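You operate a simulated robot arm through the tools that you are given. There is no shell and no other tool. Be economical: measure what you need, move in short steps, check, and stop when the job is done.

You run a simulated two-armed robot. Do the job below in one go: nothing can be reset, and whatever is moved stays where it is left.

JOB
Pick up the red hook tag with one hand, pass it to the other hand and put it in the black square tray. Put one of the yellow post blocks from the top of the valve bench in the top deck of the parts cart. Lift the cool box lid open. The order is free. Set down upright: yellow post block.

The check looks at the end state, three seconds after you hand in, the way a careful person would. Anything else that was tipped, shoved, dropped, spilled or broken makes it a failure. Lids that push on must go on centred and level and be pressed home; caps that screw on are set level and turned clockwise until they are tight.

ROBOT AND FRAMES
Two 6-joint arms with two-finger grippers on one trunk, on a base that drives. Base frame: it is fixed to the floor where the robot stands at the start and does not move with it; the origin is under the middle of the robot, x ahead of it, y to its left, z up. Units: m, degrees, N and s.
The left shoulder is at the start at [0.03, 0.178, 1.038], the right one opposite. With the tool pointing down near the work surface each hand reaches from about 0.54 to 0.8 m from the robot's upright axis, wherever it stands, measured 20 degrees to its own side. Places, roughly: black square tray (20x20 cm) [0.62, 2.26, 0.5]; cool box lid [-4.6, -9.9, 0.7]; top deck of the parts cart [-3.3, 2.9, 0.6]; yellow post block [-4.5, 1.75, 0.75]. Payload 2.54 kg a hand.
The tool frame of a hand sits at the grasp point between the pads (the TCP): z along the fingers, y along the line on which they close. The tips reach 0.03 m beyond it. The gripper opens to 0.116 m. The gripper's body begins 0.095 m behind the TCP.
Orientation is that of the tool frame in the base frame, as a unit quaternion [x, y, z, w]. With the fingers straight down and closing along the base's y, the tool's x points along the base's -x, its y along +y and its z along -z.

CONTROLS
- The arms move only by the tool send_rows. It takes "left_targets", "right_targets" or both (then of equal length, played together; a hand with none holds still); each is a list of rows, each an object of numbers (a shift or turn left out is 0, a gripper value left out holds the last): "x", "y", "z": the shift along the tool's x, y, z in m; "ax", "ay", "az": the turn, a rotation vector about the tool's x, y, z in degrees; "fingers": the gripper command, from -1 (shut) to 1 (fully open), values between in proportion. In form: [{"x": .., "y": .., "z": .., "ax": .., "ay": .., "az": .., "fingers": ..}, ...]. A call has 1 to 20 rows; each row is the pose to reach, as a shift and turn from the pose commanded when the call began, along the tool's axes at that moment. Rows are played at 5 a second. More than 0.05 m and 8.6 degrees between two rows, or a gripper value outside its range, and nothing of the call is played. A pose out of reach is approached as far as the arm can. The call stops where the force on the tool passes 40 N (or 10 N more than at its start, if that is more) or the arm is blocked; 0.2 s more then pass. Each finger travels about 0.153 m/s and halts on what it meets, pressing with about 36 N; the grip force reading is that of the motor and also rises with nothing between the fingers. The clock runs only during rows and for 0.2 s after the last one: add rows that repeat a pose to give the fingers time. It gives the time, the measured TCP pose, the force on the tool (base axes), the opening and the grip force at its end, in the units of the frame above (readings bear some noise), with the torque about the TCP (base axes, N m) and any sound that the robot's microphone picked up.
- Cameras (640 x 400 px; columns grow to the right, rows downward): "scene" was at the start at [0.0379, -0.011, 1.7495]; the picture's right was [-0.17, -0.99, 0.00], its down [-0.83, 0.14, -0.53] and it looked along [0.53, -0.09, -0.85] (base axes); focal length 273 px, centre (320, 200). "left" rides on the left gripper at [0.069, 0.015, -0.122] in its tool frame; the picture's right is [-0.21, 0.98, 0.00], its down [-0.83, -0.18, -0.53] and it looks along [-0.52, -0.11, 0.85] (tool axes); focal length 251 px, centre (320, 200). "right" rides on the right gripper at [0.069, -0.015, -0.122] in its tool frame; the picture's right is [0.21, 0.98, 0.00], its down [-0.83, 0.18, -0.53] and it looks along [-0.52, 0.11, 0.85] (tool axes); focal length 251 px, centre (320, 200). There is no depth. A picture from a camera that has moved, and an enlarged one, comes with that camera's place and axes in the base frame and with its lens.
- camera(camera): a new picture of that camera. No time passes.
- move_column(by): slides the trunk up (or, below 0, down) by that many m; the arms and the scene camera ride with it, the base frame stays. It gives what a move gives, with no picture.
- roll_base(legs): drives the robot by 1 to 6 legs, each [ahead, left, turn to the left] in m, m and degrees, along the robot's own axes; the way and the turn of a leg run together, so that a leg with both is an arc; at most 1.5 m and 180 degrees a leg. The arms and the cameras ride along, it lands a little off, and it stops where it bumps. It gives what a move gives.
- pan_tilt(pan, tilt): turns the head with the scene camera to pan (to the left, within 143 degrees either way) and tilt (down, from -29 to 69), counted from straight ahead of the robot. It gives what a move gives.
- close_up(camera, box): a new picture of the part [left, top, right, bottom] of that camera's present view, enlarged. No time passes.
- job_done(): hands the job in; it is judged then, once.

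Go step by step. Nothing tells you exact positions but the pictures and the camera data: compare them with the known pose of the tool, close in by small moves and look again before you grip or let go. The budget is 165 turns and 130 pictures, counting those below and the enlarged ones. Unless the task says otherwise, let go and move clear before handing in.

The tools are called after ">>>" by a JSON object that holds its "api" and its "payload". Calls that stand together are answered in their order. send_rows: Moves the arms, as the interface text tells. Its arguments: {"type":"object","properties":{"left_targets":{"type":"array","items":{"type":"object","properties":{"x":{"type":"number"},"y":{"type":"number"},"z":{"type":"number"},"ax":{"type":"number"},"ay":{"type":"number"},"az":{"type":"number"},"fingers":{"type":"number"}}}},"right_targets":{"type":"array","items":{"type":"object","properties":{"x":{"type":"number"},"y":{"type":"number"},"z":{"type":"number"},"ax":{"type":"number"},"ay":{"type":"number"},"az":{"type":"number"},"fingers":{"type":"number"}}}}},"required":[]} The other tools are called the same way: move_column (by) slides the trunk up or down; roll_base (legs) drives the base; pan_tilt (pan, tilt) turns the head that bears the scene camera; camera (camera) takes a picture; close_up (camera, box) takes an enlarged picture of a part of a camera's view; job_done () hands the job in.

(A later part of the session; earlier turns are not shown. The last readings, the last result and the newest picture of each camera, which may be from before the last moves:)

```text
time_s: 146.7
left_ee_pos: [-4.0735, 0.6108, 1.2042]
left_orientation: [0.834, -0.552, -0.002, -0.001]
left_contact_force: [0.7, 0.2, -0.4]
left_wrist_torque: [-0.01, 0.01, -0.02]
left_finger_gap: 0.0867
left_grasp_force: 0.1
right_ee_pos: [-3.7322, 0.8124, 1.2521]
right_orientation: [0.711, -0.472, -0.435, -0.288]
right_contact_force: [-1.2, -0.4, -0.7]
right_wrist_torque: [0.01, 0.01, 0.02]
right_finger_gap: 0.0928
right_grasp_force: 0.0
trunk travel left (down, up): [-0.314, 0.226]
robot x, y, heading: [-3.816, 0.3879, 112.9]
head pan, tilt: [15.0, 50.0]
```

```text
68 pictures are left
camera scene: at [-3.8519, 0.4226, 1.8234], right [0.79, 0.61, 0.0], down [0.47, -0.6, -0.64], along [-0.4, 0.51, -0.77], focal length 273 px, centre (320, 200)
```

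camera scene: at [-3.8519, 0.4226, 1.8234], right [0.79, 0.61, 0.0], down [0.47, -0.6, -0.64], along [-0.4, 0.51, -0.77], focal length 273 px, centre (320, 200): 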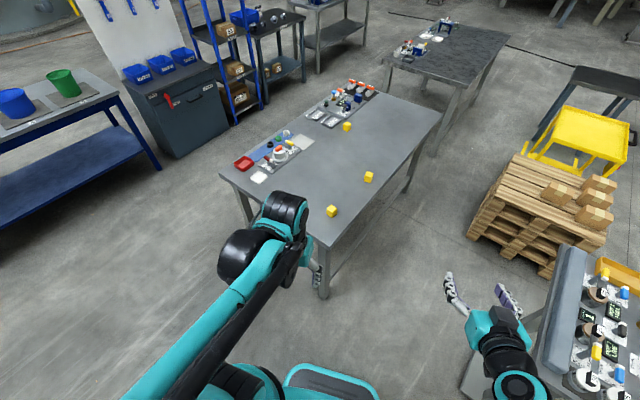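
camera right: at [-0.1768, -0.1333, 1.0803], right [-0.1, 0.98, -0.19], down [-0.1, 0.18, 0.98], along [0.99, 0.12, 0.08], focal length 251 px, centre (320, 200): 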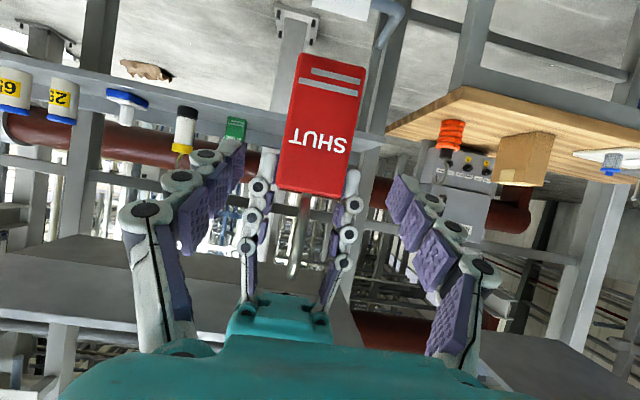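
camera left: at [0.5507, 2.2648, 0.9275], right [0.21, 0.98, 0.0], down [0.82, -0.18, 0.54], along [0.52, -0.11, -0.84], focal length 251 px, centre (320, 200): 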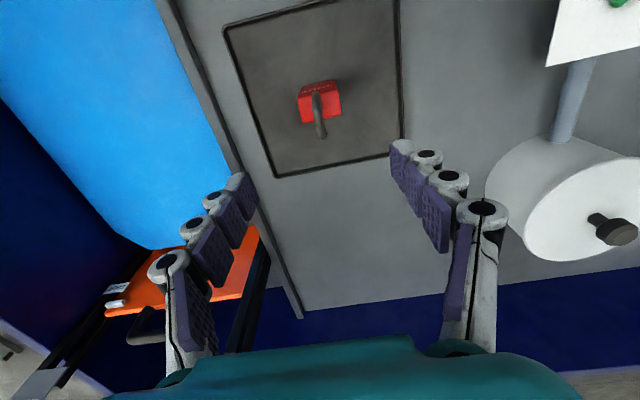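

The first block is at about (-4.29, 1.08). Zoom to see its shape and bench height.

>>> {"api": "close_up", "payload": {"camera": "scene", "box": [290, 110, 410, 230]}}

>>> {"api": "roll_base", "payload": {"legs": [[0.13, 0.04, 0]]}}

>>> {"api": "camera", "payload": {"camera": "left"}}

```text
3.33 times, centred on (350, 170) of scene
camera zoom: at [-3.8519, 0.4226, 1.8234], right [0.79, 0.61, 0.0], down [0.47, -0.6, -0.64], along [-0.4, 0.51, -0.77], focal length 911 px, centre (220, 300)
```

zoom: 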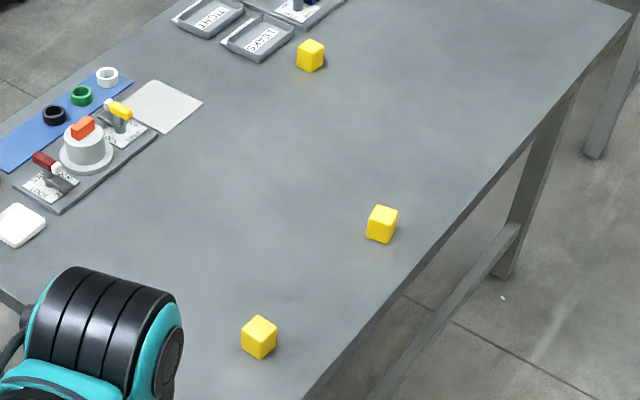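

```text
time_s: 148.0
left_ee_pos: [-4.1626, 0.7142, 1.2051]
left_orientation: [0.833, -0.553, -0.001, -0.001]
left_contact_force: [-0.6, 0.0, -1.0]
left_wrist_torque: [-0.03, -0.04, -0.01]
left_finger_gap: 0.087
left_grasp_force: 0.0
right_ee_pos: [-3.8202, 0.9169, 1.2492]
right_orientation: [0.712, -0.472, -0.433, -0.287]
right_contact_force: [-1.0, 0.7, -0.7]
right_wrist_torque: [-0.03, -0.01, 0.0]
right_finger_gap: 0.0931
right_grasp_force: 0.1
trunk travel left (down, up): [-0.314, 0.226]
robot x, y, heading: [-3.9035, 0.4919, 112.8]
head pan, tilt: [15.0, 50.0]
```

```text
66 pictures are left
camera left: at [-4.1483, 0.6441, 1.3269], right [-0.98, -0.18, 0.0], down [-0.15, 0.83, 0.54], along [-0.1, 0.53, -0.84], focal length 251 px, centre (320, 200)
```

left: 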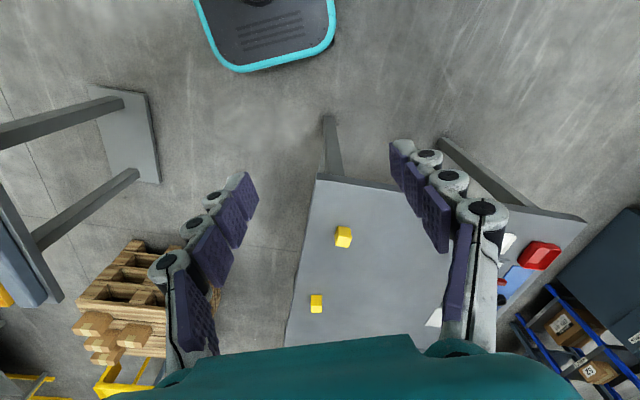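

Small yellow cubes. Move the left hand over the first block and down to a hover height of about 0.95.

>>> {"api": "send_rows", "payload": {"left_targets": [{"x": -0.045, "y": -0.002, "z": 0.01}, {"x": -0.09, "y": -0.004, "z": 0.02}, {"x": -0.135, "y": -0.006, "z": 0.03}, {"x": -0.18, "y": -0.008, "z": 0.04}, {"x": -0.22, "y": -0.01, "z": 0.065}, {"x": -0.26, "y": -0.012, "z": 0.09}, {"x": -0.3, "y": -0.014, "z": 0.115}, {"x": -0.335, "y": -0.016, "z": 0.14}, {"x": -0.365, "y": -0.018, "z": 0.175}, {"x": -0.385, "y": -0.018, "z": 0.21}, {"x": -0.389, "y": -0.018, "z": 0.24}, {"x": -0.389, "y": -0.018, "z": 0.24}]}}

>>> {"api": "camera", "payload": {"camera": "left"}}

>>> {"api": "close_up", "payload": {"camera": "scene", "box": [270, 170, 430, 270]}}

```text
time_s: 150.6
left_ee_pos: [-4.2949, 1.079, 0.9662]
left_orientation: [0.834, -0.552, -0.001, -0.001]
left_contact_force: [1.0, 0.1, -0.7]
left_wrist_torque: [0.0, 0.02, 0.0]
left_finger_gap: 0.0871
left_grasp_force: 0.2
right_ee_pos: [-3.8193, 0.9165, 1.2506]
right_orientation: [0.711, -0.472, -0.434, -0.288]
right_contact_force: [-0.1, 1.4, 0.1]
right_wrist_torque: [0.0, -0.01, 0.0]
right_finger_gap: 0.093
right_grasp_force: 0.1
trunk travel left (down, up): [-0.314, 0.226]
robot x, y, heading: [-3.9046, 0.491, 112.9]
head pan, tilt: [15.0, 50.0]
```

```text
65 pictures are left
camera left: at [-4.282, 1.0094, 1.0885], right [-0.98, -0.18, 0.0], down [-0.15, 0.83, 0.54], along [-0.1, 0.53, -0.84], focal length 251 px, centre (320, 200)
```

left: 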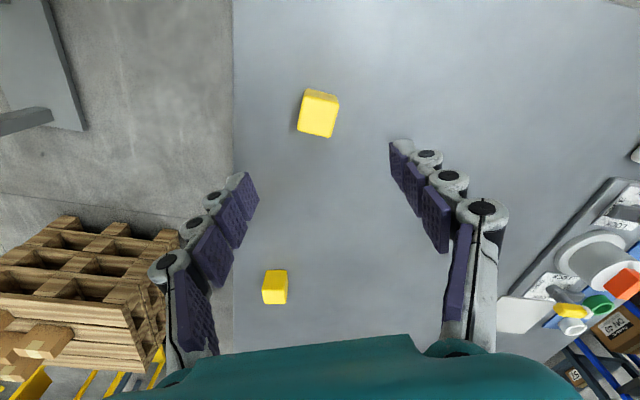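

```text
4.00 times, centred on (350, 220) of scene
camera zoom: at [-3.939, 0.5256, 1.8234], right [0.79, 0.61, 0.0], down [0.47, -0.6, -0.64], along [-0.4, 0.51, -0.77], focal length 1094 px, centre (200, 120)
```

zoom: 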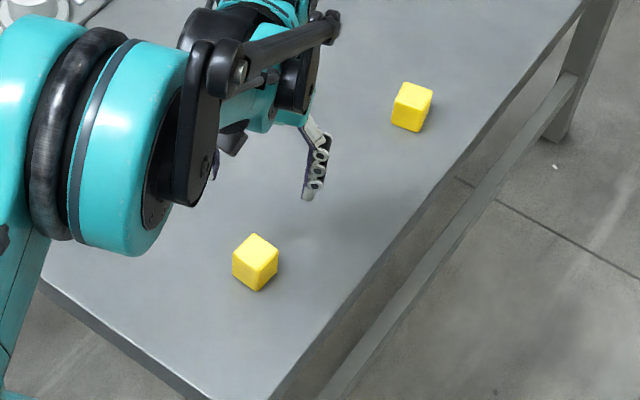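

The cube (about 4 cm) is aligned with the bench; I'll turn the wrist 22.8° to match and descend to TCP z≈0.835.

>>> {"api": "send_rows", "payload": {"left_targets": [{"z": 0.03, "az": 8}, {"z": 0.06, "az": 16}, {"z": 0.09, "az": 22.8}, {"z": 0.115, "az": 22.8}, {"z": 0.131, "az": 22.8}, {"z": 0.131, "az": 22.8}]}}

>>> {"api": "camera", "payload": {"camera": "left"}}

>>> {"api": "close_up", "payload": {"camera": "scene", "box": [290, 190, 390, 265]}}

```text
time_s: 152.0
left_ee_pos: [-4.2949, 1.0792, 0.836]
left_orientation: [0.708, -0.706, -0.001, 0.0]
left_contact_force: [1.4, 0.0, 0.1]
left_wrist_torque: [-0.03, 0.01, -0.01]
left_finger_gap: 0.087
left_grasp_force: 0.1
right_ee_pos: [-3.8188, 0.9155, 1.2508]
right_orientation: [0.711, -0.472, -0.434, -0.288]
right_contact_force: [0.1, 0.1, 0.7]
right_wrist_torque: [-0.02, -0.02, -0.01]
right_finger_gap: 0.0928
right_grasp_force: 0.0
trunk travel left (down, up): [-0.314, 0.226]
robot x, y, heading: [-3.9024, 0.4922, 112.8]
head pan, tilt: [15.0, 50.0]
```

```text
63 pictures are left
camera left: at [-4.3111, 1.009, 0.9575], right [-0.98, 0.21, 0.0], down [0.18, 0.82, 0.54], along [0.11, 0.52, -0.84], focal length 251 px, centre (320, 200)
```

left: 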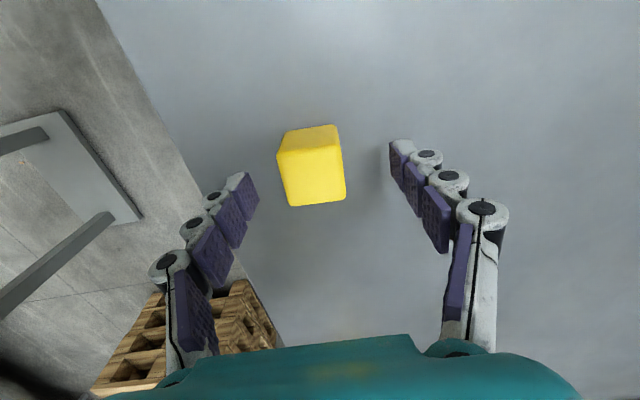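

```text
5.33 times, centred on (340, 228) of scene
camera zoom: at [-3.9392, 0.526, 1.8234], right [0.79, 0.61, 0.0], down [0.47, -0.6, -0.64], along [-0.4, 0.51, -0.77], focal length 1458 px, centre (213, 53)
```

zoom: 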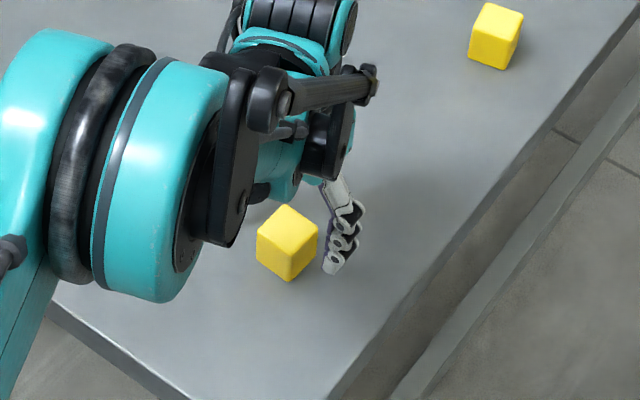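

Well centred. Descend 17 mm more and close on the cube.

>>> {"api": "send_rows", "payload": {"left_targets": [{"z": 0.008}, {"z": 0.013}, {"z": 0.017}, {"z": 0.017, "fingers": 0.1}, {"z": 0.017, "fingers": -0.2}, {"z": 0.017, "fingers": -0.5}, {"z": 0.017, "fingers": -0.6}, {"z": 0.017, "fingers": -0.6}]}}

>>> {"api": "camera", "payload": {"camera": "left"}}

```text
time_s: 153.8
left_ee_pos: [-4.296, 1.0812, 0.8196]
left_orientation: [0.708, -0.706, -0.001, 0.0]
left_contact_force: [0.9, 1.0, 2.3]
left_wrist_torque: [0.02, 0.05, 0.04]
left_finger_gap: 0.0377
left_grasp_force: 35.7
right_ee_pos: [-3.8187, 0.9163, 1.2511]
right_orientation: [0.711, -0.472, -0.434, -0.288]
right_contact_force: [0.2, 0.3, -0.6]
right_wrist_torque: [0.03, 0.0, -0.03]
right_finger_gap: 0.0928
right_grasp_force: 0.0
trunk travel left (down, up): [-0.314, 0.226]
robot x, y, heading: [-3.9031, 0.4926, 112.6]
head pan, tilt: [15.0, 50.0]
```

```text
61 pictures are left
camera left: at [-4.3108, 1.0103, 0.9405], right [-0.98, 0.21, 0.0], down [0.18, 0.82, 0.54], along [0.11, 0.52, -0.84], focal length 251 px, centre (320, 200)
```

left: 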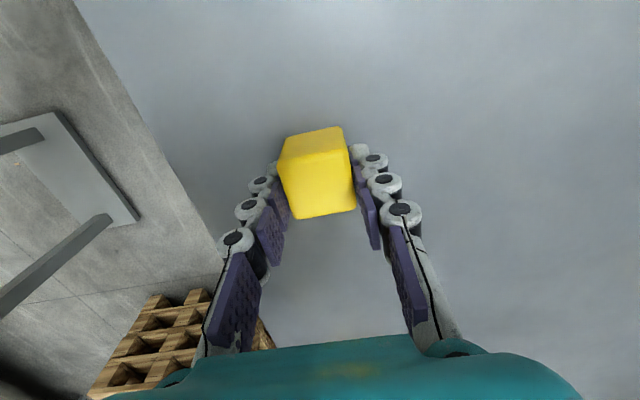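

Gripped (gap 0.038). Lift straight up, then retract and turn the wrist back.

>>> {"api": "send_rows", "payload": {"left_targets": [{"z": -0.02}, {"z": -0.06}, {"z": -0.1}, {"z": -0.15}, {"z": -0.2}, {"z": -0.24}, {"x": 0.04, "y": -0.018, "z": -0.25, "az": -4}, {"x": 0.08, "y": -0.035, "z": -0.26, "az": -8}, {"x": 0.12, "y": -0.052, "z": -0.27, "az": -12}, {"x": 0.16, "y": -0.07, "z": -0.28, "az": -16}, {"x": 0.2, "y": -0.085, "z": -0.29, "az": -20}, {"x": 0.24, "y": -0.1, "z": -0.3, "az": -22.8}, {"x": 0.277, "y": -0.116, "z": -0.3, "az": -22.8}, {"x": 0.277, "y": -0.116, "z": -0.3, "az": -22.8}]}}

>>> {"api": "camera", "payload": {"camera": "left"}}

>>> {"api": "camera", "payload": {"camera": "scene"}}

```text
time_s: 156.8
left_ee_pos: [-4.1796, 0.8036, 1.1167]
left_orientation: [0.834, -0.552, -0.001, 0.0]
left_contact_force: [-0.6, 0.6, -5.3]
left_wrist_torque: [-0.01, 0.01, 0.01]
left_finger_gap: 0.0376
left_grasp_force: 35.9
right_ee_pos: [-3.8201, 0.9182, 1.2499]
right_orientation: [0.711, -0.473, -0.433, -0.289]
right_contact_force: [-0.3, 0.3, -0.4]
right_wrist_torque: [-0.04, 0.02, -0.03]
right_finger_gap: 0.093
right_grasp_force: 0.0
trunk travel left (down, up): [-0.314, 0.226]
robot x, y, heading: [-3.9061, 0.4924, 112.6]
head pan, tilt: [15.0, 50.0]
```

```text
60 pictures are left
camera left: at [-4.1675, 0.734, 1.2392], right [-0.98, -0.18, 0.0], down [-0.15, 0.83, 0.54], along [-0.1, 0.53, -0.84], focal length 251 px, centre (320, 200)
```

left: 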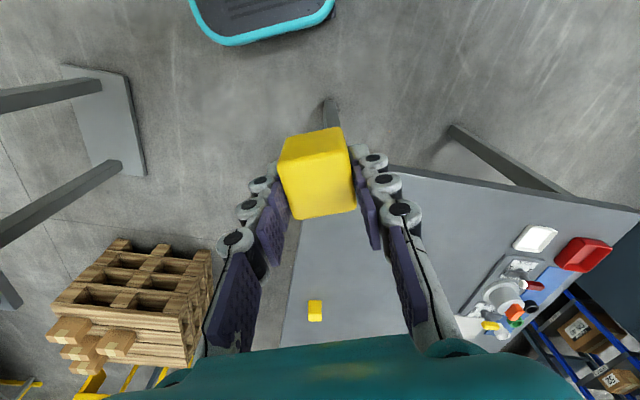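

```text
59 pictures are left
camera scene: at [-3.9402, 0.5281, 1.8233], right [0.79, 0.61, 0.0], down [0.47, -0.61, -0.64], along [-0.39, 0.51, -0.77], focal length 273 px, centre (320, 200)
```

scene: 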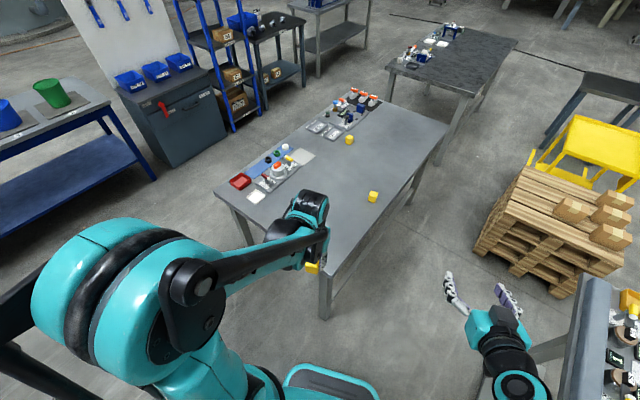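

Block held firmly. Drive back to the aisle next to the cart.

>>> {"api": "roll_base", "payload": {"legs": [[-0.15, 0, 0], [0, 0, 67.4], [-1.38, 0, 0], [0, -1.35, 0], [0, -1.4, 0]]}}

>>> {"api": "pan_tilt", "payload": {"pan": 10, "tilt": 50}}

>>> {"api": "camera", "payload": {"camera": "scene"}}

```text
time_s: 180.5
left_ee_pos: [-2.7938, 2.9501, 1.1189]
left_orientation: [1.0, -0.017, -0.001, 0.0]
left_contact_force: [-0.4, -0.2, -4.9]
left_wrist_torque: [-0.01, 0.04, -0.01]
left_finger_gap: 0.0374
left_grasp_force: 35.9
right_ee_pos: [-2.7453, 3.3248, 1.2512]
right_orientation: [0.854, -0.013, -0.52, -0.008]
right_contact_force: [0.2, 0.3, -0.5]
right_wrist_torque: [-0.02, 0.01, -0.02]
right_finger_gap: 0.0928
right_grasp_force: 0.1
trunk travel left (down, up): [-0.314, 0.226]
robot x, y, heading: [-2.3923, 3.0724, 178.0]
head pan, tilt: [15.0, 50.0]
```

```text
time_s: 181.1
left_ee_pos: [-2.7943, 2.9492, 1.1182]
left_orientation: [1.0, -0.016, -0.001, 0.0]
left_contact_force: [0.1, -0.3, -4.6]
left_wrist_torque: [0.05, 0.01, 0.0]
left_finger_gap: 0.0377
left_grasp_force: 36.2
right_ee_pos: [-2.7446, 3.3249, 1.2507]
right_orientation: [0.854, -0.014, -0.52, -0.008]
right_contact_force: [-0.3, -0.6, 0.1]
right_wrist_torque: [0.04, 0.0, 0.01]
right_finger_gap: 0.0929
right_grasp_force: 0.1
trunk travel left (down, up): [-0.314, 0.226]
robot x, y, heading: [-2.395, 3.07, 178.0]
head pan, tilt: [10.0, 50.0]
```

```text
58 pictures are left
camera scene: at [-2.4419, 3.0593, 1.8233], right [-0.14, 0.99, 0.0], down [0.76, 0.11, -0.64], along [-0.64, -0.09, -0.77], focal length 273 px, centre (320, 200)
```

scene: 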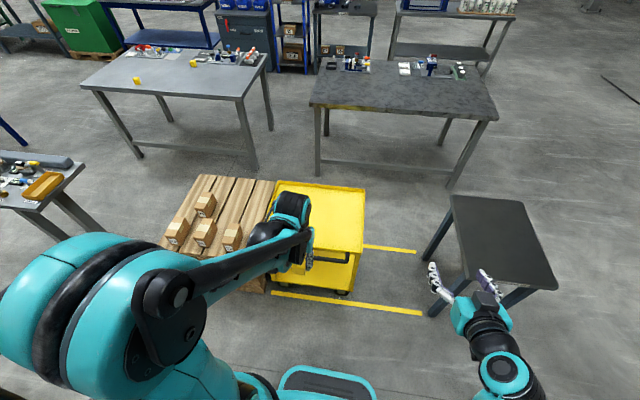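

The cart deck spans x -3.12…-3.53, y 2.64…3.17. Drive 0.2 m closer and bring the block above the deck.

>>> {"api": "roll_base", "payload": {"legs": [[0.2, 0, 2]]}}

>>> {"api": "camera", "payload": {"camera": "left"}}

>>> {"api": "camera", "payload": {"camera": "scene"}}

```text
time_s: 182.7
left_ee_pos: [-2.9903, 2.9416, 1.1181]
left_orientation: [1.0, 0.0, -0.002, 0.0]
left_contact_force: [-0.1, 0.1, -4.9]
left_wrist_torque: [0.01, -0.03, 0.02]
left_finger_gap: 0.0374
left_grasp_force: 35.6
right_ee_pos: [-2.9541, 3.3158, 1.2526]
right_orientation: [0.854, -0.001, -0.52, 0.0]
right_contact_force: [-0.6, -0.9, -0.5]
right_wrist_torque: [-0.01, -0.02, -0.02]
right_finger_gap: 0.0927
right_grasp_force: 0.1
trunk travel left (down, up): [-0.314, 0.226]
robot x, y, heading: [-2.5968, 3.0745, 179.9]
head pan, tilt: [10.0, 50.0]
```

```text
57 pictures are left
camera left: at [-2.9219, 2.9251, 1.2393], right [-0.22, -0.98, 0.0], down [-0.82, 0.18, 0.54], along [-0.52, 0.12, -0.84], focal length 251 px, centre (320, 200)
```

left: 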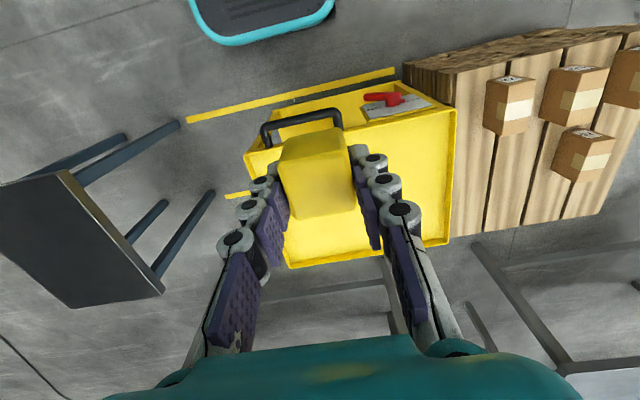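

```text
56 pictures are left
camera scene: at [-2.6434, 3.0613, 1.8233], right [-0.17, 0.99, 0.0], down [0.76, 0.13, -0.64], along [-0.63, -0.11, -0.77], focal length 273 px, centre (320, 200)
```

scene: 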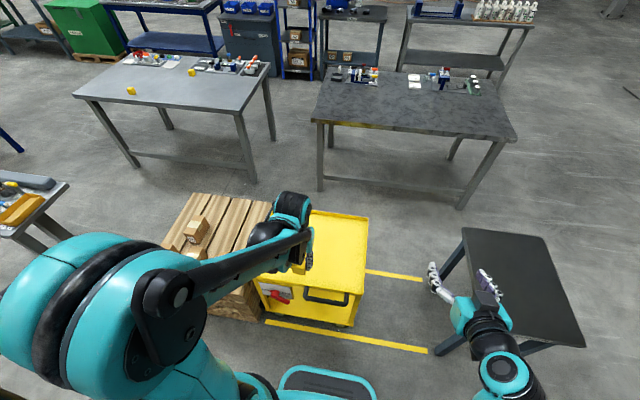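

Lower the trunk by 0.2 m first (reach limit), then move the block over the deck centre and down to a hover.

>>> {"api": "move_column", "payload": {"by": -0.2}}

>>> {"api": "send_rows", "payload": {"left_targets": [{"x": -0.045, "y": 0.006}, {"x": -0.09, "y": 0.012}, {"x": -0.135, "y": 0.018}, {"x": -0.18, "y": 0.024}, {"x": -0.225, "y": 0.03}, {"x": -0.27, "y": 0.036}, {"x": -0.3, "y": 0.04, "z": 0.03}, {"x": -0.3, "y": 0.04, "z": 0.07}, {"x": -0.3, "y": 0.04, "z": 0.11}, {"x": -0.3, "y": 0.04, "z": 0.15}, {"x": -0.3, "y": 0.04, "z": 0.19}, {"x": -0.3, "y": 0.04, "z": 0.21}, {"x": -0.3, "y": 0.04, "z": 0.21}]}}

>>> {"api": "camera", "payload": {"camera": "left"}}

>>> {"api": "close_up", "payload": {"camera": "scene", "box": [230, 170, 390, 330]}}

```text
time_s: 184.9
left_ee_pos: [-2.9902, 2.9408, 0.9176]
left_orientation: [1.0, 0.0, -0.001, 0.0]
left_contact_force: [0.2, 0.2, -5.4]
left_wrist_torque: [0.0, 0.03, 0.04]
left_finger_gap: 0.0372
left_grasp_force: 36.3
right_ee_pos: [-2.9526, 3.3168, 1.0516]
right_orientation: [0.853, -0.001, -0.522, 0.0]
right_contact_force: [-0.2, 0.7, 0.4]
right_wrist_torque: [0.0, 0.03, 0.0]
right_finger_gap: 0.0926
right_grasp_force: 0.0
trunk travel left (down, up): [-0.114, 0.426]
robot x, y, heading: [-2.5931, 3.0748, 179.8]
head pan, tilt: [10.0, 50.0]
```

```text
time_s: 187.7
left_ee_pos: [-3.2899, 2.9029, 0.7063]
left_orientation: [1.0, -0.001, -0.001, 0.0]
left_contact_force: [-0.2, -0.3, -4.7]
left_wrist_torque: [-0.01, 0.03, -0.02]
left_finger_gap: 0.0376
left_grasp_force: 36.1
right_ee_pos: [-2.9534, 3.3167, 1.0513]
right_orientation: [0.854, -0.002, -0.521, -0.001]
right_contact_force: [0.2, -0.4, 1.0]
right_wrist_torque: [0.01, 0.0, 0.01]
right_finger_gap: 0.0926
right_grasp_force: 0.0
trunk travel left (down, up): [-0.114, 0.426]
robot x, y, heading: [-2.5988, 3.0736, 180.0]
head pan, tilt: [10.0, 50.0]
```

```text
55 pictures are left
camera left: at [-3.2215, 2.8869, 0.8286], right [-0.22, -0.98, 0.0], down [-0.82, 0.18, 0.54], along [-0.52, 0.12, -0.84], focal length 251 px, centre (320, 200)
```

left: 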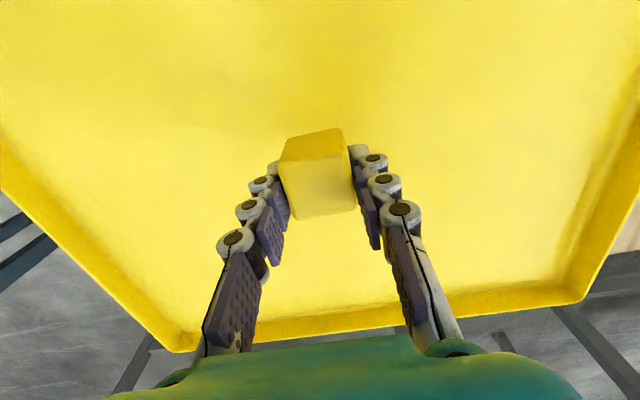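

```text
2.50 times, centred on (310, 250) of scene
camera zoom: at [-2.6425, 3.0614, 1.6234], right [-0.17, 0.99, 0.0], down [0.75, 0.13, -0.64], along [-0.63, -0.11, -0.77], focal length 684 px, centre (345, 75)
```

zoom: 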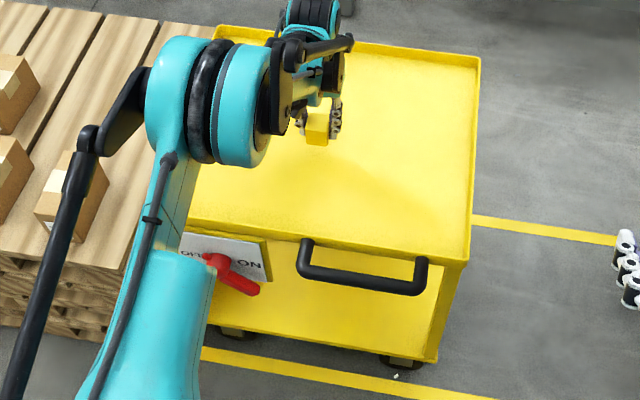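

Centred over the deck. Lower 5 cm and read the force.

>>> {"api": "send_rows", "payload": {"left_targets": [{"z": 0.02}, {"z": 0.035}, {"z": 0.045}, {"z": 0.05}, {"z": 0.05}]}}

>>> {"api": "close_up", "payload": {"camera": "scene", "box": [270, 180, 350, 230]}}

```text
time_s: 188.9
left_ee_pos: [-3.291, 2.9033, 0.6585]
left_orientation: [1.0, -0.001, -0.002, -0.001]
left_contact_force: [-2.7, -0.1, 3.6]
left_wrist_torque: [-0.05, -0.1, 0.02]
left_finger_gap: 0.0373
left_grasp_force: 35.8
right_ee_pos: [-2.9525, 3.3167, 1.0512]
right_orientation: [0.854, -0.001, -0.52, 0.0]
right_contact_force: [-0.6, -0.3, 0.3]
right_wrist_torque: [0.0, -0.01, 0.01]
right_finger_gap: 0.0927
right_grasp_force: 0.1
trunk travel left (down, up): [-0.114, 0.426]
robot x, y, heading: [-2.5968, 3.0759, 179.7]
head pan, tilt: [10.0, 50.0]
```

```text
8.00 times, centred on (310, 205) of scene
camera zoom: at [-2.6418, 3.0616, 1.6235], right [-0.17, 0.99, 0.0], down [0.75, 0.13, -0.64], along [-0.63, -0.11, -0.77], focal length 2187 px, centre (400, 160)
```

zoom: 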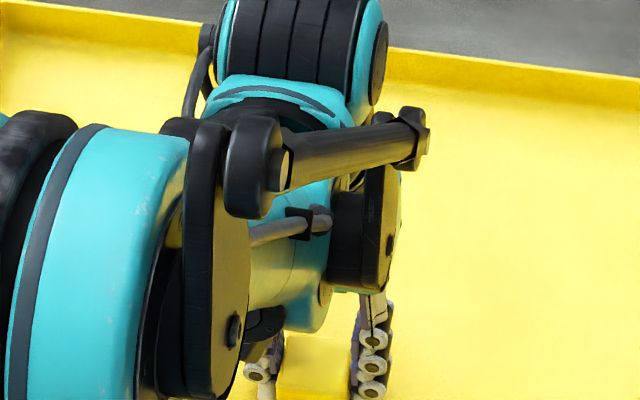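

Contact has just been made (force flipped from -5 to +3.6 N). Release and rise.

>>> {"api": "send_rows", "payload": {"left_targets": [{"fingers": -0.25}, {"fingers": 0.0}, {"fingers": 0.4}, {"fingers": 0.4}]}}

>>> {"api": "move_column", "payload": {"by": 0.2}}

>>> {"api": "camera", "payload": {"camera": "left"}}

>>> {"api": "camera", "payload": {"camera": "scene"}}

```text
time_s: 189.9
left_ee_pos: [-3.2904, 2.903, 0.6589]
left_orientation: [1.0, -0.001, -0.001, 0.0]
left_contact_force: [0.6, 0.1, 0.3]
left_wrist_torque: [0.02, -0.02, -0.01]
left_finger_gap: 0.0813
left_grasp_force: 0.1
right_ee_pos: [-2.954, 3.3169, 1.0509]
right_orientation: [0.854, -0.001, -0.521, -0.001]
right_contact_force: [0.3, 0.0, 0.0]
right_wrist_torque: [0.01, 0.0, -0.01]
right_finger_gap: 0.0926
right_grasp_force: 0.2
trunk travel left (down, up): [-0.114, 0.426]
robot x, y, heading: [-2.5933, 3.0735, 180.0]
head pan, tilt: [10.0, 50.0]
```

```text
time_s: 192.1
left_ee_pos: [-3.2903, 2.9023, 0.8578]
left_orientation: [1.0, -0.001, -0.001, -0.001]
left_contact_force: [0.9, 0.9, -0.3]
left_wrist_torque: [0.01, 0.03, -0.04]
left_finger_gap: 0.0812
left_grasp_force: 0.1
right_ee_pos: [-2.9513, 3.3163, 1.2509]
right_orientation: [0.854, -0.001, -0.521, 0.0]
right_contact_force: [0.3, 0.1, 0.2]
right_wrist_torque: [0.03, 0.0, 0.01]
right_finger_gap: 0.0928
right_grasp_force: 0.0
trunk travel left (down, up): [-0.314, 0.226]
robot x, y, heading: [-2.5949, 3.0747, 179.8]
head pan, tilt: [10.0, 50.0]
```

```text
52 pictures are left
camera left: at [-3.2216, 2.8868, 0.98], right [-0.22, -0.98, 0.0], down [-0.82, 0.18, 0.54], along [-0.52, 0.12, -0.84], focal length 251 px, centre (320, 200)
```

left: 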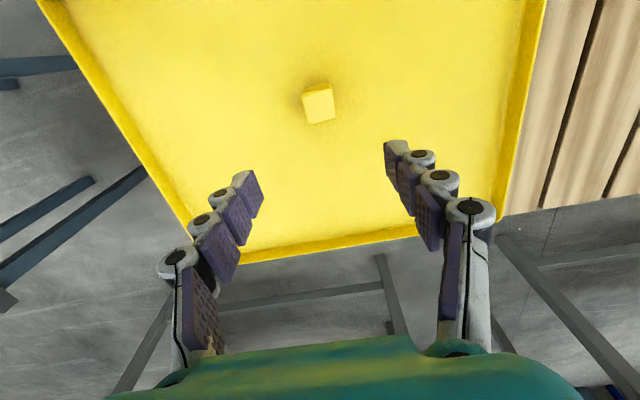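

```text
51 pictures are left
camera scene: at [-2.6421, 3.0615, 1.8232], right [-0.17, 0.99, 0.0], down [0.75, 0.13, -0.64], along [-0.63, -0.11, -0.77], focal length 273 px, centre (320, 200)
```

scene: 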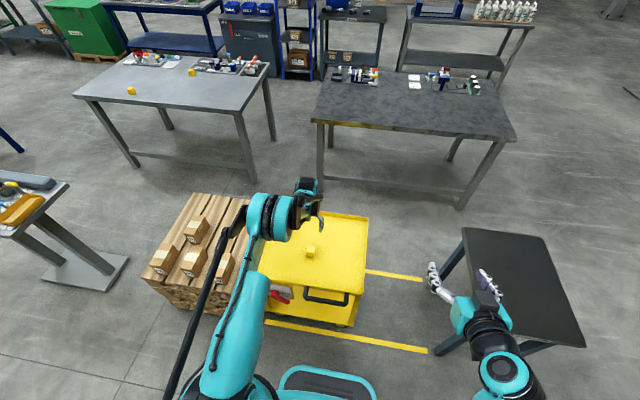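

The block stands upright on the cart's top deck. Retract the left arm and drive south toward the cool box, looking as I go.

>>> {"api": "send_rows", "payload": {"left_targets": [{"z": -0.045}, {"z": -0.09}, {"z": -0.135}, {"z": -0.18}, {"x": 0.04, "z": -0.22}, {"x": 0.08, "z": -0.26}, {"x": 0.12, "z": -0.29}, {"x": 0.16, "z": -0.31}, {"x": 0.2, "z": -0.33}, {"x": 0.24, "z": -0.35}, {"x": 0.28, "z": -0.35}, {"x": 0.32, "z": -0.35}, {"x": 0.36, "z": -0.35}, {"x": 0.38, "z": -0.35}]}}

>>> {"api": "roll_base", "payload": {"legs": [[-0.18, 0, 0], [0, 1.3, 0], [0, 1.3, 0], [0, 0, 90]]}}

>>> {"api": "pan_tilt", "payload": {"pan": 0, "tilt": 28}}

>>> {"api": "camera", "payload": {"camera": "scene"}}

```text
refused: row 5 steps farther than a row can; nothing moved
```

```text
time_s: 201.8
left_ee_pos: [-3.1162, 1.3113, 0.8572]
left_orientation: [1.0, -0.005, -0.002, -0.014]
left_contact_force: [-1.8, -1.2, 3.2]
left_wrist_torque: [0.28, 0.01, 0.03]
left_finger_gap: 0.0849
left_grasp_force: 1.4
right_ee_pos: [-2.7801, 1.7117, 1.2518]
right_orientation: [0.854, 0.002, -0.521, -0.001]
right_contact_force: [0.0, -1.5, -0.5]
right_wrist_torque: [0.06, -0.02, -0.12]
right_finger_gap: 0.0928
right_grasp_force: 0.2
trunk travel left (down, up): [-0.314, 0.226]
robot x, y, heading: [-2.4221, 1.4778, -179.8]
head pan, tilt: [10.0, 50.0]
stopped in leg 3: the force on the tool passed its limit at 78 N (the readings are from after the stop); the commanded pose is now the measured one
```

```text
time_s: 202.7
left_ee_pos: [-3.1154, 1.3166, 0.8581]
left_orientation: [1.0, -0.006, -0.002, -0.01]
left_contact_force: [0.0, -1.0, 2.6]
left_wrist_torque: [0.1, -0.03, 0.06]
left_finger_gap: 0.0846
left_grasp_force: 1.0
right_ee_pos: [-2.7796, 1.7163, 1.2522]
right_orientation: [0.853, 0.0, -0.522, 0.0]
right_contact_force: [-0.3, -0.7, -0.6]
right_wrist_torque: [0.01, 0.01, -0.02]
right_finger_gap: 0.0928
right_grasp_force: 0.0
trunk travel left (down, up): [-0.314, 0.226]
robot x, y, heading: [-2.4217, 1.4796, -180.0]
head pan, tilt: [0.0, 28.0]
```

```text
50 pictures are left
camera scene: at [-2.4835, 1.4754, 1.856], right [0.0, 1.0, 0.0], down [0.47, 0.0, -0.88], along [-0.88, 0.0, -0.47], focal length 273 px, centre (320, 200)
```

scene: 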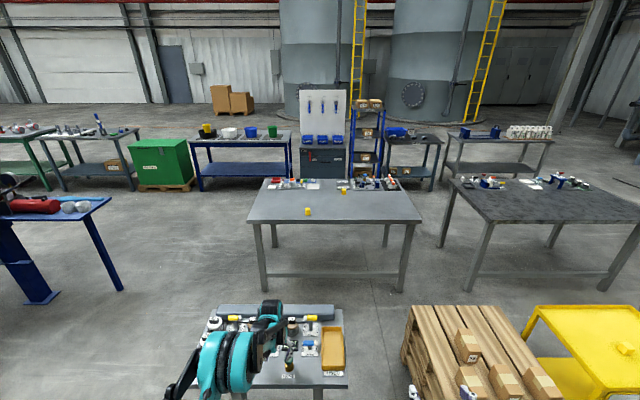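

My arm retraction was refused (step too long) and the hand then bumped something on the pedestal bench. I'll look carefully before moving.

>>> {"api": "camera", "payload": {"camera": "left"}}

>>> {"api": "pan_tilt", "payload": {"pan": 10, "tilt": 50}}

>>> {"api": "close_up", "payload": {"camera": "scene", "box": [160, 140, 420, 300]}}

```text
49 pictures are left
camera left: at [-3.0469, 1.2969, 0.9793], right [-0.23, -0.97, -0.02], down [-0.82, 0.18, 0.54], along [-0.52, 0.14, -0.84], focal length 251 px, centre (320, 200)
```

left: 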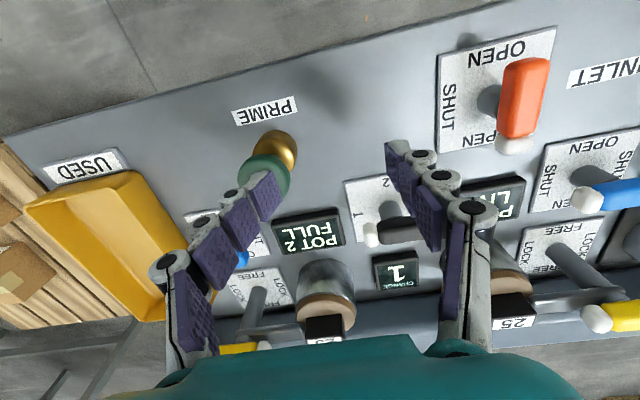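

```text
time_s: 203.5
left_ee_pos: [-3.1164, 1.3155, 0.8593]
left_orientation: [1.0, -0.007, -0.002, -0.011]
left_contact_force: [-0.4, 0.1, 1.8]
left_wrist_torque: [0.09, -0.01, -0.01]
left_finger_gap: 0.0845
left_grasp_force: 0.8
right_ee_pos: [-2.7797, 1.7171, 1.2506]
right_orientation: [0.854, 0.001, -0.521, 0.001]
right_contact_force: [1.0, -1.2, -0.4]
right_wrist_torque: [-0.03, 0.01, -0.02]
right_finger_gap: 0.0927
right_grasp_force: 0.0
trunk travel left (down, up): [-0.314, 0.226]
robot x, y, heading: [-2.4218, 1.4764, -180.0]
head pan, tilt: [10.0, 50.0]
```

```text
2.46 times, centred on (290, 220) of scene
camera zoom: at [-2.4681, 1.4623, 1.8234], right [-0.18, 0.98, 0.0], down [0.75, 0.13, -0.64], along [-0.63, -0.11, -0.77], focal length 673 px, centre (394, 151)
```

zoom: 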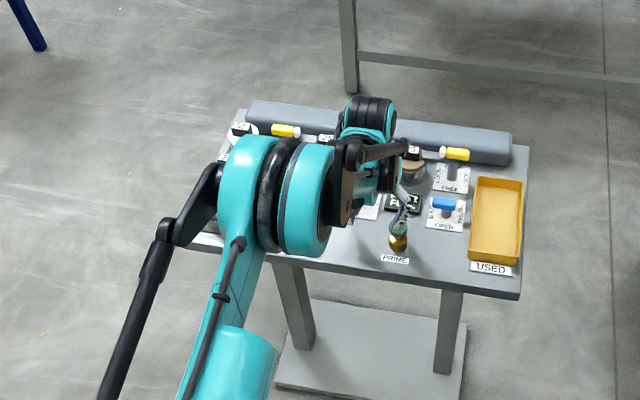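

The trailing finger rests against the "PRIME" plunger on the control panel. Lift the hand straight up gently and inspect.

>>> {"api": "send_rows", "payload": {"left_targets": [{"y": 0.0, "z": -0.01}, {"z": -0.03}, {"z": -0.06}, {"z": -0.1}, {"z": -0.14}, {"z": -0.18}, {"z": -0.22}]}}

>>> {"api": "camera", "payload": {"camera": "left"}}

>>> {"api": "close_up", "payload": {"camera": "scene", "box": [220, 160, 400, 280]}}

```text
time_s: 205.1
left_ee_pos: [-3.1158, 1.3105, 1.0792]
left_orientation: [1.0, -0.006, -0.001, -0.012]
left_contact_force: [-0.1, 0.7, 0.7]
left_wrist_torque: [-0.01, 0.04, -0.03]
left_finger_gap: 0.0814
left_grasp_force: 0.0
right_ee_pos: [-2.7795, 1.7168, 1.2498]
right_orientation: [0.853, 0.0, -0.521, 0.001]
right_contact_force: [0.4, -0.3, 0.3]
right_wrist_torque: [0.02, 0.0, 0.01]
right_finger_gap: 0.0927
right_grasp_force: 0.0
trunk travel left (down, up): [-0.314, 0.226]
robot x, y, heading: [-2.4202, 1.4724, -179.8]
head pan, tilt: [10.0, 50.0]
```

```text
47 pictures are left
camera left: at [-3.0471, 1.2914, 1.2006], right [-0.23, -0.97, -0.02], down [-0.82, 0.18, 0.54], along [-0.52, 0.14, -0.84], focal length 251 px, centre (320, 200)
```

left: 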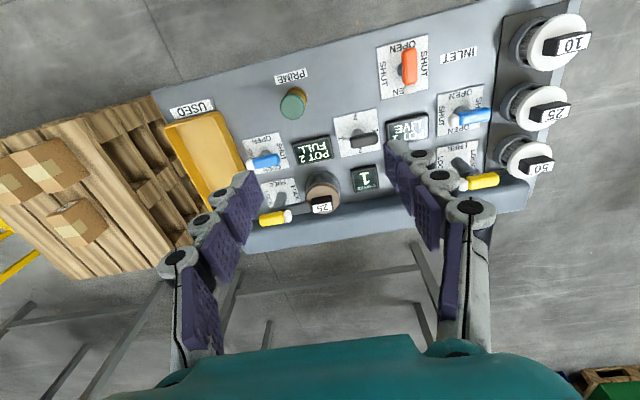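

```text
3.33 times, centred on (310, 220) of scene
camera zoom: at [-2.4672, 1.4623, 1.8234], right [-0.18, 0.98, 0.0], down [0.75, 0.13, -0.64], along [-0.63, -0.11, -0.77], focal length 911 px, centre (353, 133)
```

zoom: 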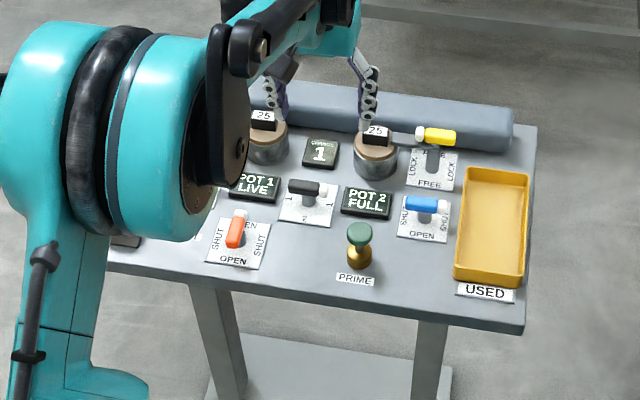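

The panel looks intact: the plunger stands upright and the pedestal hasn't shifted. Now retract the left arm properly.

>>> {"api": "send_rows", "payload": {"left_targets": [{"z": -0.03}, {"z": -0.06}, {"x": 0.04, "z": -0.08}, {"x": 0.08, "z": -0.1}, {"x": 0.12, "z": -0.1}, {"x": 0.16, "z": -0.1}, {"x": 0.2, "z": -0.1}, {"x": 0.24, "z": -0.1}, {"x": 0.28, "z": -0.1}, {"x": 0.32, "z": -0.1}, {"x": 0.36, "z": -0.1}, {"x": 0.39, "z": -0.1}, {"x": 0.39, "z": -0.1}]}}

>>> {"api": "close_up", "payload": {"camera": "scene", "box": [180, 140, 420, 300]}}

```text
time_s: 207.9
left_ee_pos: [-2.7256, 1.3021, 1.1761]
left_orientation: [1.0, -0.007, -0.001, -0.011]
left_contact_force: [0.4, 0.1, -0.3]
left_wrist_torque: [-0.05, -0.05, 0.02]
left_finger_gap: 0.0812
left_grasp_force: 0.0
right_ee_pos: [-2.7807, 1.7162, 1.2504]
right_orientation: [0.854, 0.001, -0.52, 0.001]
right_contact_force: [-0.3, 0.5, 0.0]
right_wrist_torque: [0.02, -0.01, 0.02]
right_finger_gap: 0.0928
right_grasp_force: 0.0
trunk travel left (down, up): [-0.314, 0.226]
robot x, y, heading: [-2.4192, 1.4757, -180.0]
head pan, tilt: [10.0, 50.0]
```

```text
2.50 times, centred on (300, 220) of scene
camera zoom: at [-2.4696, 1.4622, 1.8233], right [-0.18, 0.98, 0.0], down [0.75, 0.13, -0.64], along [-0.63, -0.11, -0.77], focal length 684 px, centre (370, 150)
```

zoom: 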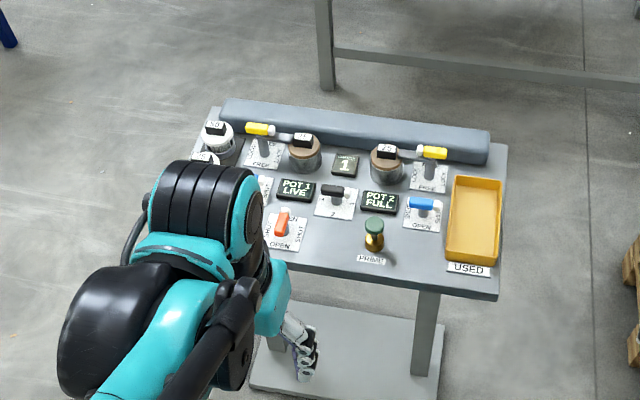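

Panel is fine. Continue south a bit and turn to face -y.

>>> {"api": "roll_base", "payload": {"legs": [[0, 1.0, 0], [0, 0, 90]]}}

>>> {"api": "pan_tilt", "payload": {"pan": 0, "tilt": 25}}

>>> {"api": "camera", "payload": {"camera": "scene"}}

```text
time_s: 217.0
left_ee_pos: [-2.2484, 0.16, 1.1764]
left_orientation: [0.71, 0.704, -0.009, -0.006]
left_contact_force: [-0.4, -0.1, 0.1]
left_wrist_torque: [0.01, 0.01, -0.02]
left_finger_gap: 0.081
left_grasp_force: 0.0
right_ee_pos: [-2.6626, 0.1035, 1.2512]
right_orientation: [0.602, 0.605, -0.367, 0.369]
right_contact_force: [0.0, 0.4, -1.2]
right_wrist_torque: [-0.03, -0.02, 0.02]
right_finger_gap: 0.0927
right_grasp_force: 0.0
trunk travel left (down, up): [-0.314, 0.226]
robot x, y, heading: [-2.4209, 0.458, -89.6]
head pan, tilt: [10.0, 50.0]
```

```text
time_s: 217.9
left_ee_pos: [-2.248, 0.1611, 1.177]
left_orientation: [0.71, 0.704, -0.009, -0.007]
left_contact_force: [0.3, 0.3, -0.3]
left_wrist_torque: [0.03, -0.01, 0.05]
left_finger_gap: 0.081
left_grasp_force: 0.1
right_ee_pos: [-2.6626, 0.1027, 1.2513]
right_orientation: [0.601, 0.605, -0.367, 0.37]
right_contact_force: [0.2, -0.3, -0.4]
right_wrist_torque: [-0.02, 0.01, -0.03]
right_finger_gap: 0.0929
right_grasp_force: 0.0
trunk travel left (down, up): [-0.314, 0.226]
robot x, y, heading: [-2.4192, 0.4651, -89.7]
head pan, tilt: [0.0, 25.0]
```

```text
44 pictures are left
camera scene: at [-2.4218, 0.4007, 1.8608], right [-1.0, -0.01, 0.0], down [0.0, 0.42, -0.91], along [0.01, -0.91, -0.42], focal length 273 px, centre (320, 200)
```

scene: 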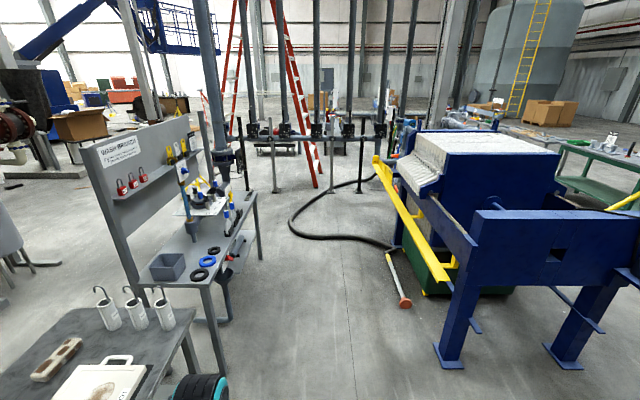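

The aisle south is partly blocked by a hose and pipe rack. Look to the right (south-west) for a way to the cool box, and zoom the distance.

>>> {"api": "pan_tilt", "payload": {"pan": -50, "tilt": 22}}

>>> {"api": "camera", "payload": {"camera": "scene"}}

>>> {"api": "pan_tilt", "payload": {"pan": 12, "tilt": 15}}

>>> {"api": "close_up", "payload": {"camera": "scene", "box": [160, 100, 480, 300]}}

```text
time_s: 219.1
left_ee_pos: [-2.2492, 0.1596, 1.1767]
left_orientation: [0.711, 0.704, -0.008, -0.006]
left_contact_force: [0.4, -0.7, -0.6]
left_wrist_torque: [-0.02, 0.01, 0.02]
left_finger_gap: 0.0813
left_grasp_force: 0.0
right_ee_pos: [-2.661, 0.1033, 1.2502]
right_orientation: [0.603, 0.605, -0.368, 0.369]
right_contact_force: [-0.3, -0.7, 0.0]
right_wrist_torque: [-0.02, -0.02, -0.02]
right_finger_gap: 0.0926
right_grasp_force: 0.1
trunk travel left (down, up): [-0.314, 0.226]
robot x, y, heading: [-2.4228, 0.4595, -89.5]
head pan, tilt: [-50.0, 22.0]
```

```text
43 pictures are left
camera scene: at [-2.493, 0.4326, 1.8657], right [-0.65, 0.76, 0.0], down [0.29, 0.24, -0.93], along [-0.71, -0.6, -0.37], focal length 273 px, centre (320, 200)
```

scene: 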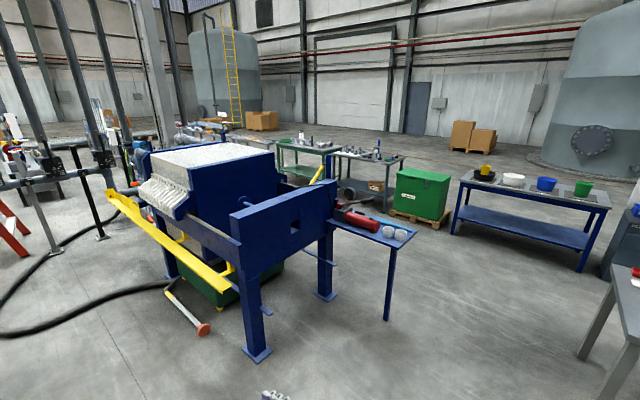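

```text
time_s: 220.4
left_ee_pos: [-2.2493, 0.1609, 1.1769]
left_orientation: [0.71, 0.704, -0.008, -0.006]
left_contact_force: [-0.1, 0.3, 0.3]
left_wrist_torque: [0.0, 0.01, -0.02]
left_finger_gap: 0.0814
left_grasp_force: 0.2
right_ee_pos: [-2.6619, 0.1035, 1.25]
right_orientation: [0.602, 0.605, -0.367, 0.37]
right_contact_force: [0.1, -0.4, 0.1]
right_wrist_torque: [-0.02, -0.01, -0.01]
right_finger_gap: 0.0929
right_grasp_force: 0.0
trunk travel left (down, up): [-0.314, 0.226]
robot x, y, heading: [-2.4221, 0.4627, -89.6]
head pan, tilt: [12.0, 15.0]
```

```text
2.00 times, centred on (320, 200) of scene
camera zoom: at [-2.4025, 0.4015, 1.8771], right [-0.98, -0.21, 0.0], down [-0.06, 0.25, -0.97], along [0.21, -0.94, -0.26], focal length 547 px, centre (320, 200)
```

zoom: 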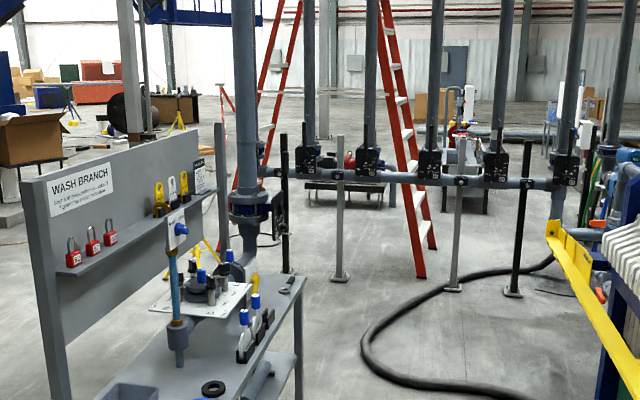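

A corridor at x≈-5.3 leads south, west of the blue machine. I'll go west along y≈0.35 to reach it, facing -x.

>>> {"api": "roll_base", "payload": {"legs": [[0.1, 0, 0], [0, 0, -90.4], [1.45, 0, 0], [1.45, 0, 0], [0, 0, 90]]}}

>>> {"api": "pan_tilt", "payload": {"pan": 0, "tilt": 20}}

>>> {"api": "camera", "payload": {"camera": "scene"}}

```text
time_s: 243.0
left_ee_pos: [-5.1824, 0.0547, 1.1768]
left_orientation: [0.705, 0.709, -0.008, -0.006]
left_contact_force: [-0.3, -0.7, 0.4]
left_wrist_torque: [0.02, 0.01, -0.01]
left_finger_gap: 0.0813
left_grasp_force: 0.1
right_ee_pos: [-5.5955, -0.0086, 1.2525]
right_orientation: [0.598, 0.609, -0.364, 0.371]
right_contact_force: [-0.2, -0.5, 0.0]
right_wrist_torque: [-0.01, -0.06, 0.01]
right_finger_gap: 0.0929
right_grasp_force: 0.0
trunk travel left (down, up): [-0.314, 0.226]
robot x, y, heading: [-5.3646, 0.3526, -88.8]
head pan, tilt: [12.0, 15.0]
```

```text
time_s: 243.7
left_ee_pos: [-5.1834, 0.0543, 1.1761]
left_orientation: [0.705, 0.709, -0.008, -0.006]
left_contact_force: [0.8, 0.4, -0.1]
left_wrist_torque: [-0.05, -0.04, 0.0]
left_finger_gap: 0.0811
left_grasp_force: 0.1
right_ee_pos: [-5.5956, -0.0091, 1.2511]
right_orientation: [0.597, 0.61, -0.364, 0.372]
right_contact_force: [-0.4, 0.1, -0.7]
right_wrist_torque: [-0.02, 0.04, 0.0]
right_finger_gap: 0.093
right_grasp_force: 0.1
trunk travel left (down, up): [-0.314, 0.226]
robot x, y, heading: [-5.3585, 0.3521, -88.7]
head pan, tilt: [0.0, 20.0]
```

```text
41 pictures are left
camera scene: at [-5.3592, 0.291, 1.869], right [-1.0, -0.02, 0.0], down [-0.01, 0.34, -0.94], along [0.02, -0.94, -0.34], focal length 273 px, centre (320, 200)
```

scene: 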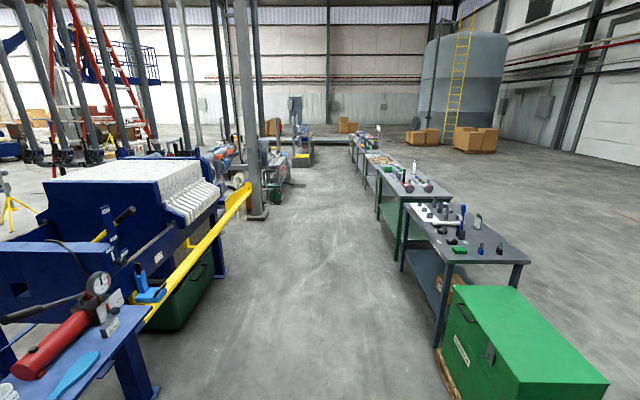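

Clear aisle south. Zoom toward where the cool box should be (around px 305,135).

>>> {"api": "close_up", "payload": {"camera": "scene", "box": [210, 80, 410, 205]}}

>>> {"api": "roll_base", "payload": {"legs": [[1.4, 0, -1.3], [1.4, 0, 0], [1.4, 0, 0]]}}

>>> {"api": "camera", "payload": {"camera": "scene"}}

```text
3.20 times, centred on (310, 142) of scene
camera zoom: at [-5.3592, 0.291, 1.869], right [-1.0, -0.02, 0.0], down [-0.01, 0.34, -0.94], along [0.02, -0.94, -0.34], focal length 875 px, centre (352, 384)
```

zoom: 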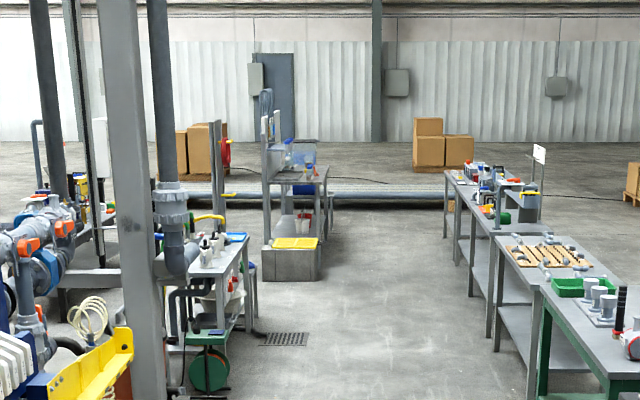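

```text
time_s: 264.2
left_ee_pos: [-5.2583, -4.2188, 1.1768]
left_orientation: [0.726, 0.688, -0.008, -0.007]
left_contact_force: [0.2, -0.3, -0.5]
left_wrist_torque: [0.02, 0.0, -0.02]
left_finger_gap: 0.081
left_grasp_force: 0.0
right_ee_pos: [-5.6745, -4.2582, 1.2507]
right_orientation: [0.615, 0.592, -0.375, 0.362]
right_contact_force: [0.0, 0.8, 0.0]
right_wrist_torque: [-0.01, -0.03, 0.04]
right_finger_gap: 0.0928
right_grasp_force: 0.1
trunk travel left (down, up): [-0.314, 0.226]
robot x, y, heading: [-5.418, -3.9121, -92.4]
head pan, tilt: [0.0, 20.0]
```

```text
39 pictures are left
camera scene: at [-5.4212, -3.973, 1.8689], right [-1.0, 0.04, 0.0], down [0.01, 0.34, -0.94], along [-0.04, -0.94, -0.34], focal length 273 px, centre (320, 200)
```

scene: 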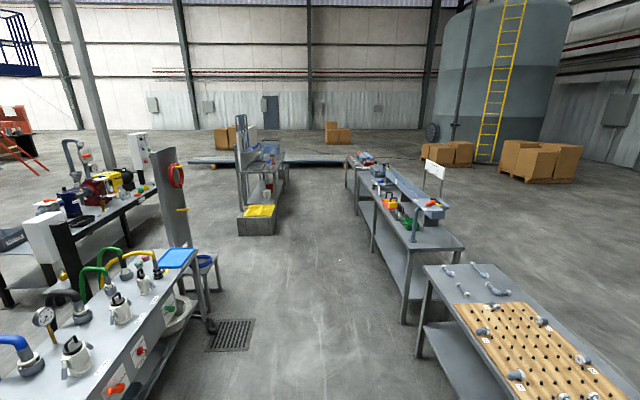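

Zoom on the shelving at px (262,165), where the cool box should be.

>>> {"api": "close_up", "payload": {"camera": "scene", "box": [200, 100, 330, 245]}}

```text
2.76 times, centred on (265, 172) of scene
camera zoom: at [-5.4212, -3.973, 1.8689], right [-1.0, 0.04, 0.0], down [0.01, 0.34, -0.94], along [-0.04, -0.94, -0.34], focal length 754 px, centre (472, 276)
```

zoom: 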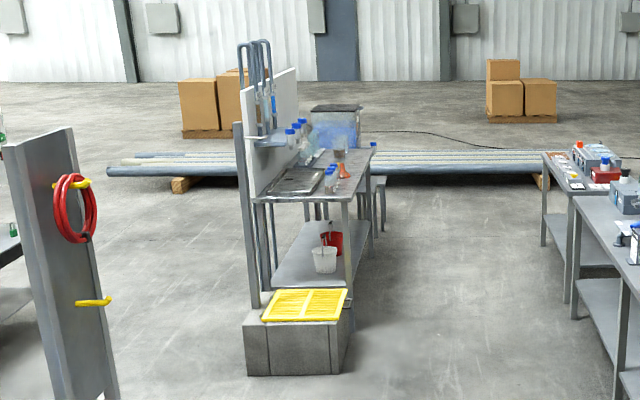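

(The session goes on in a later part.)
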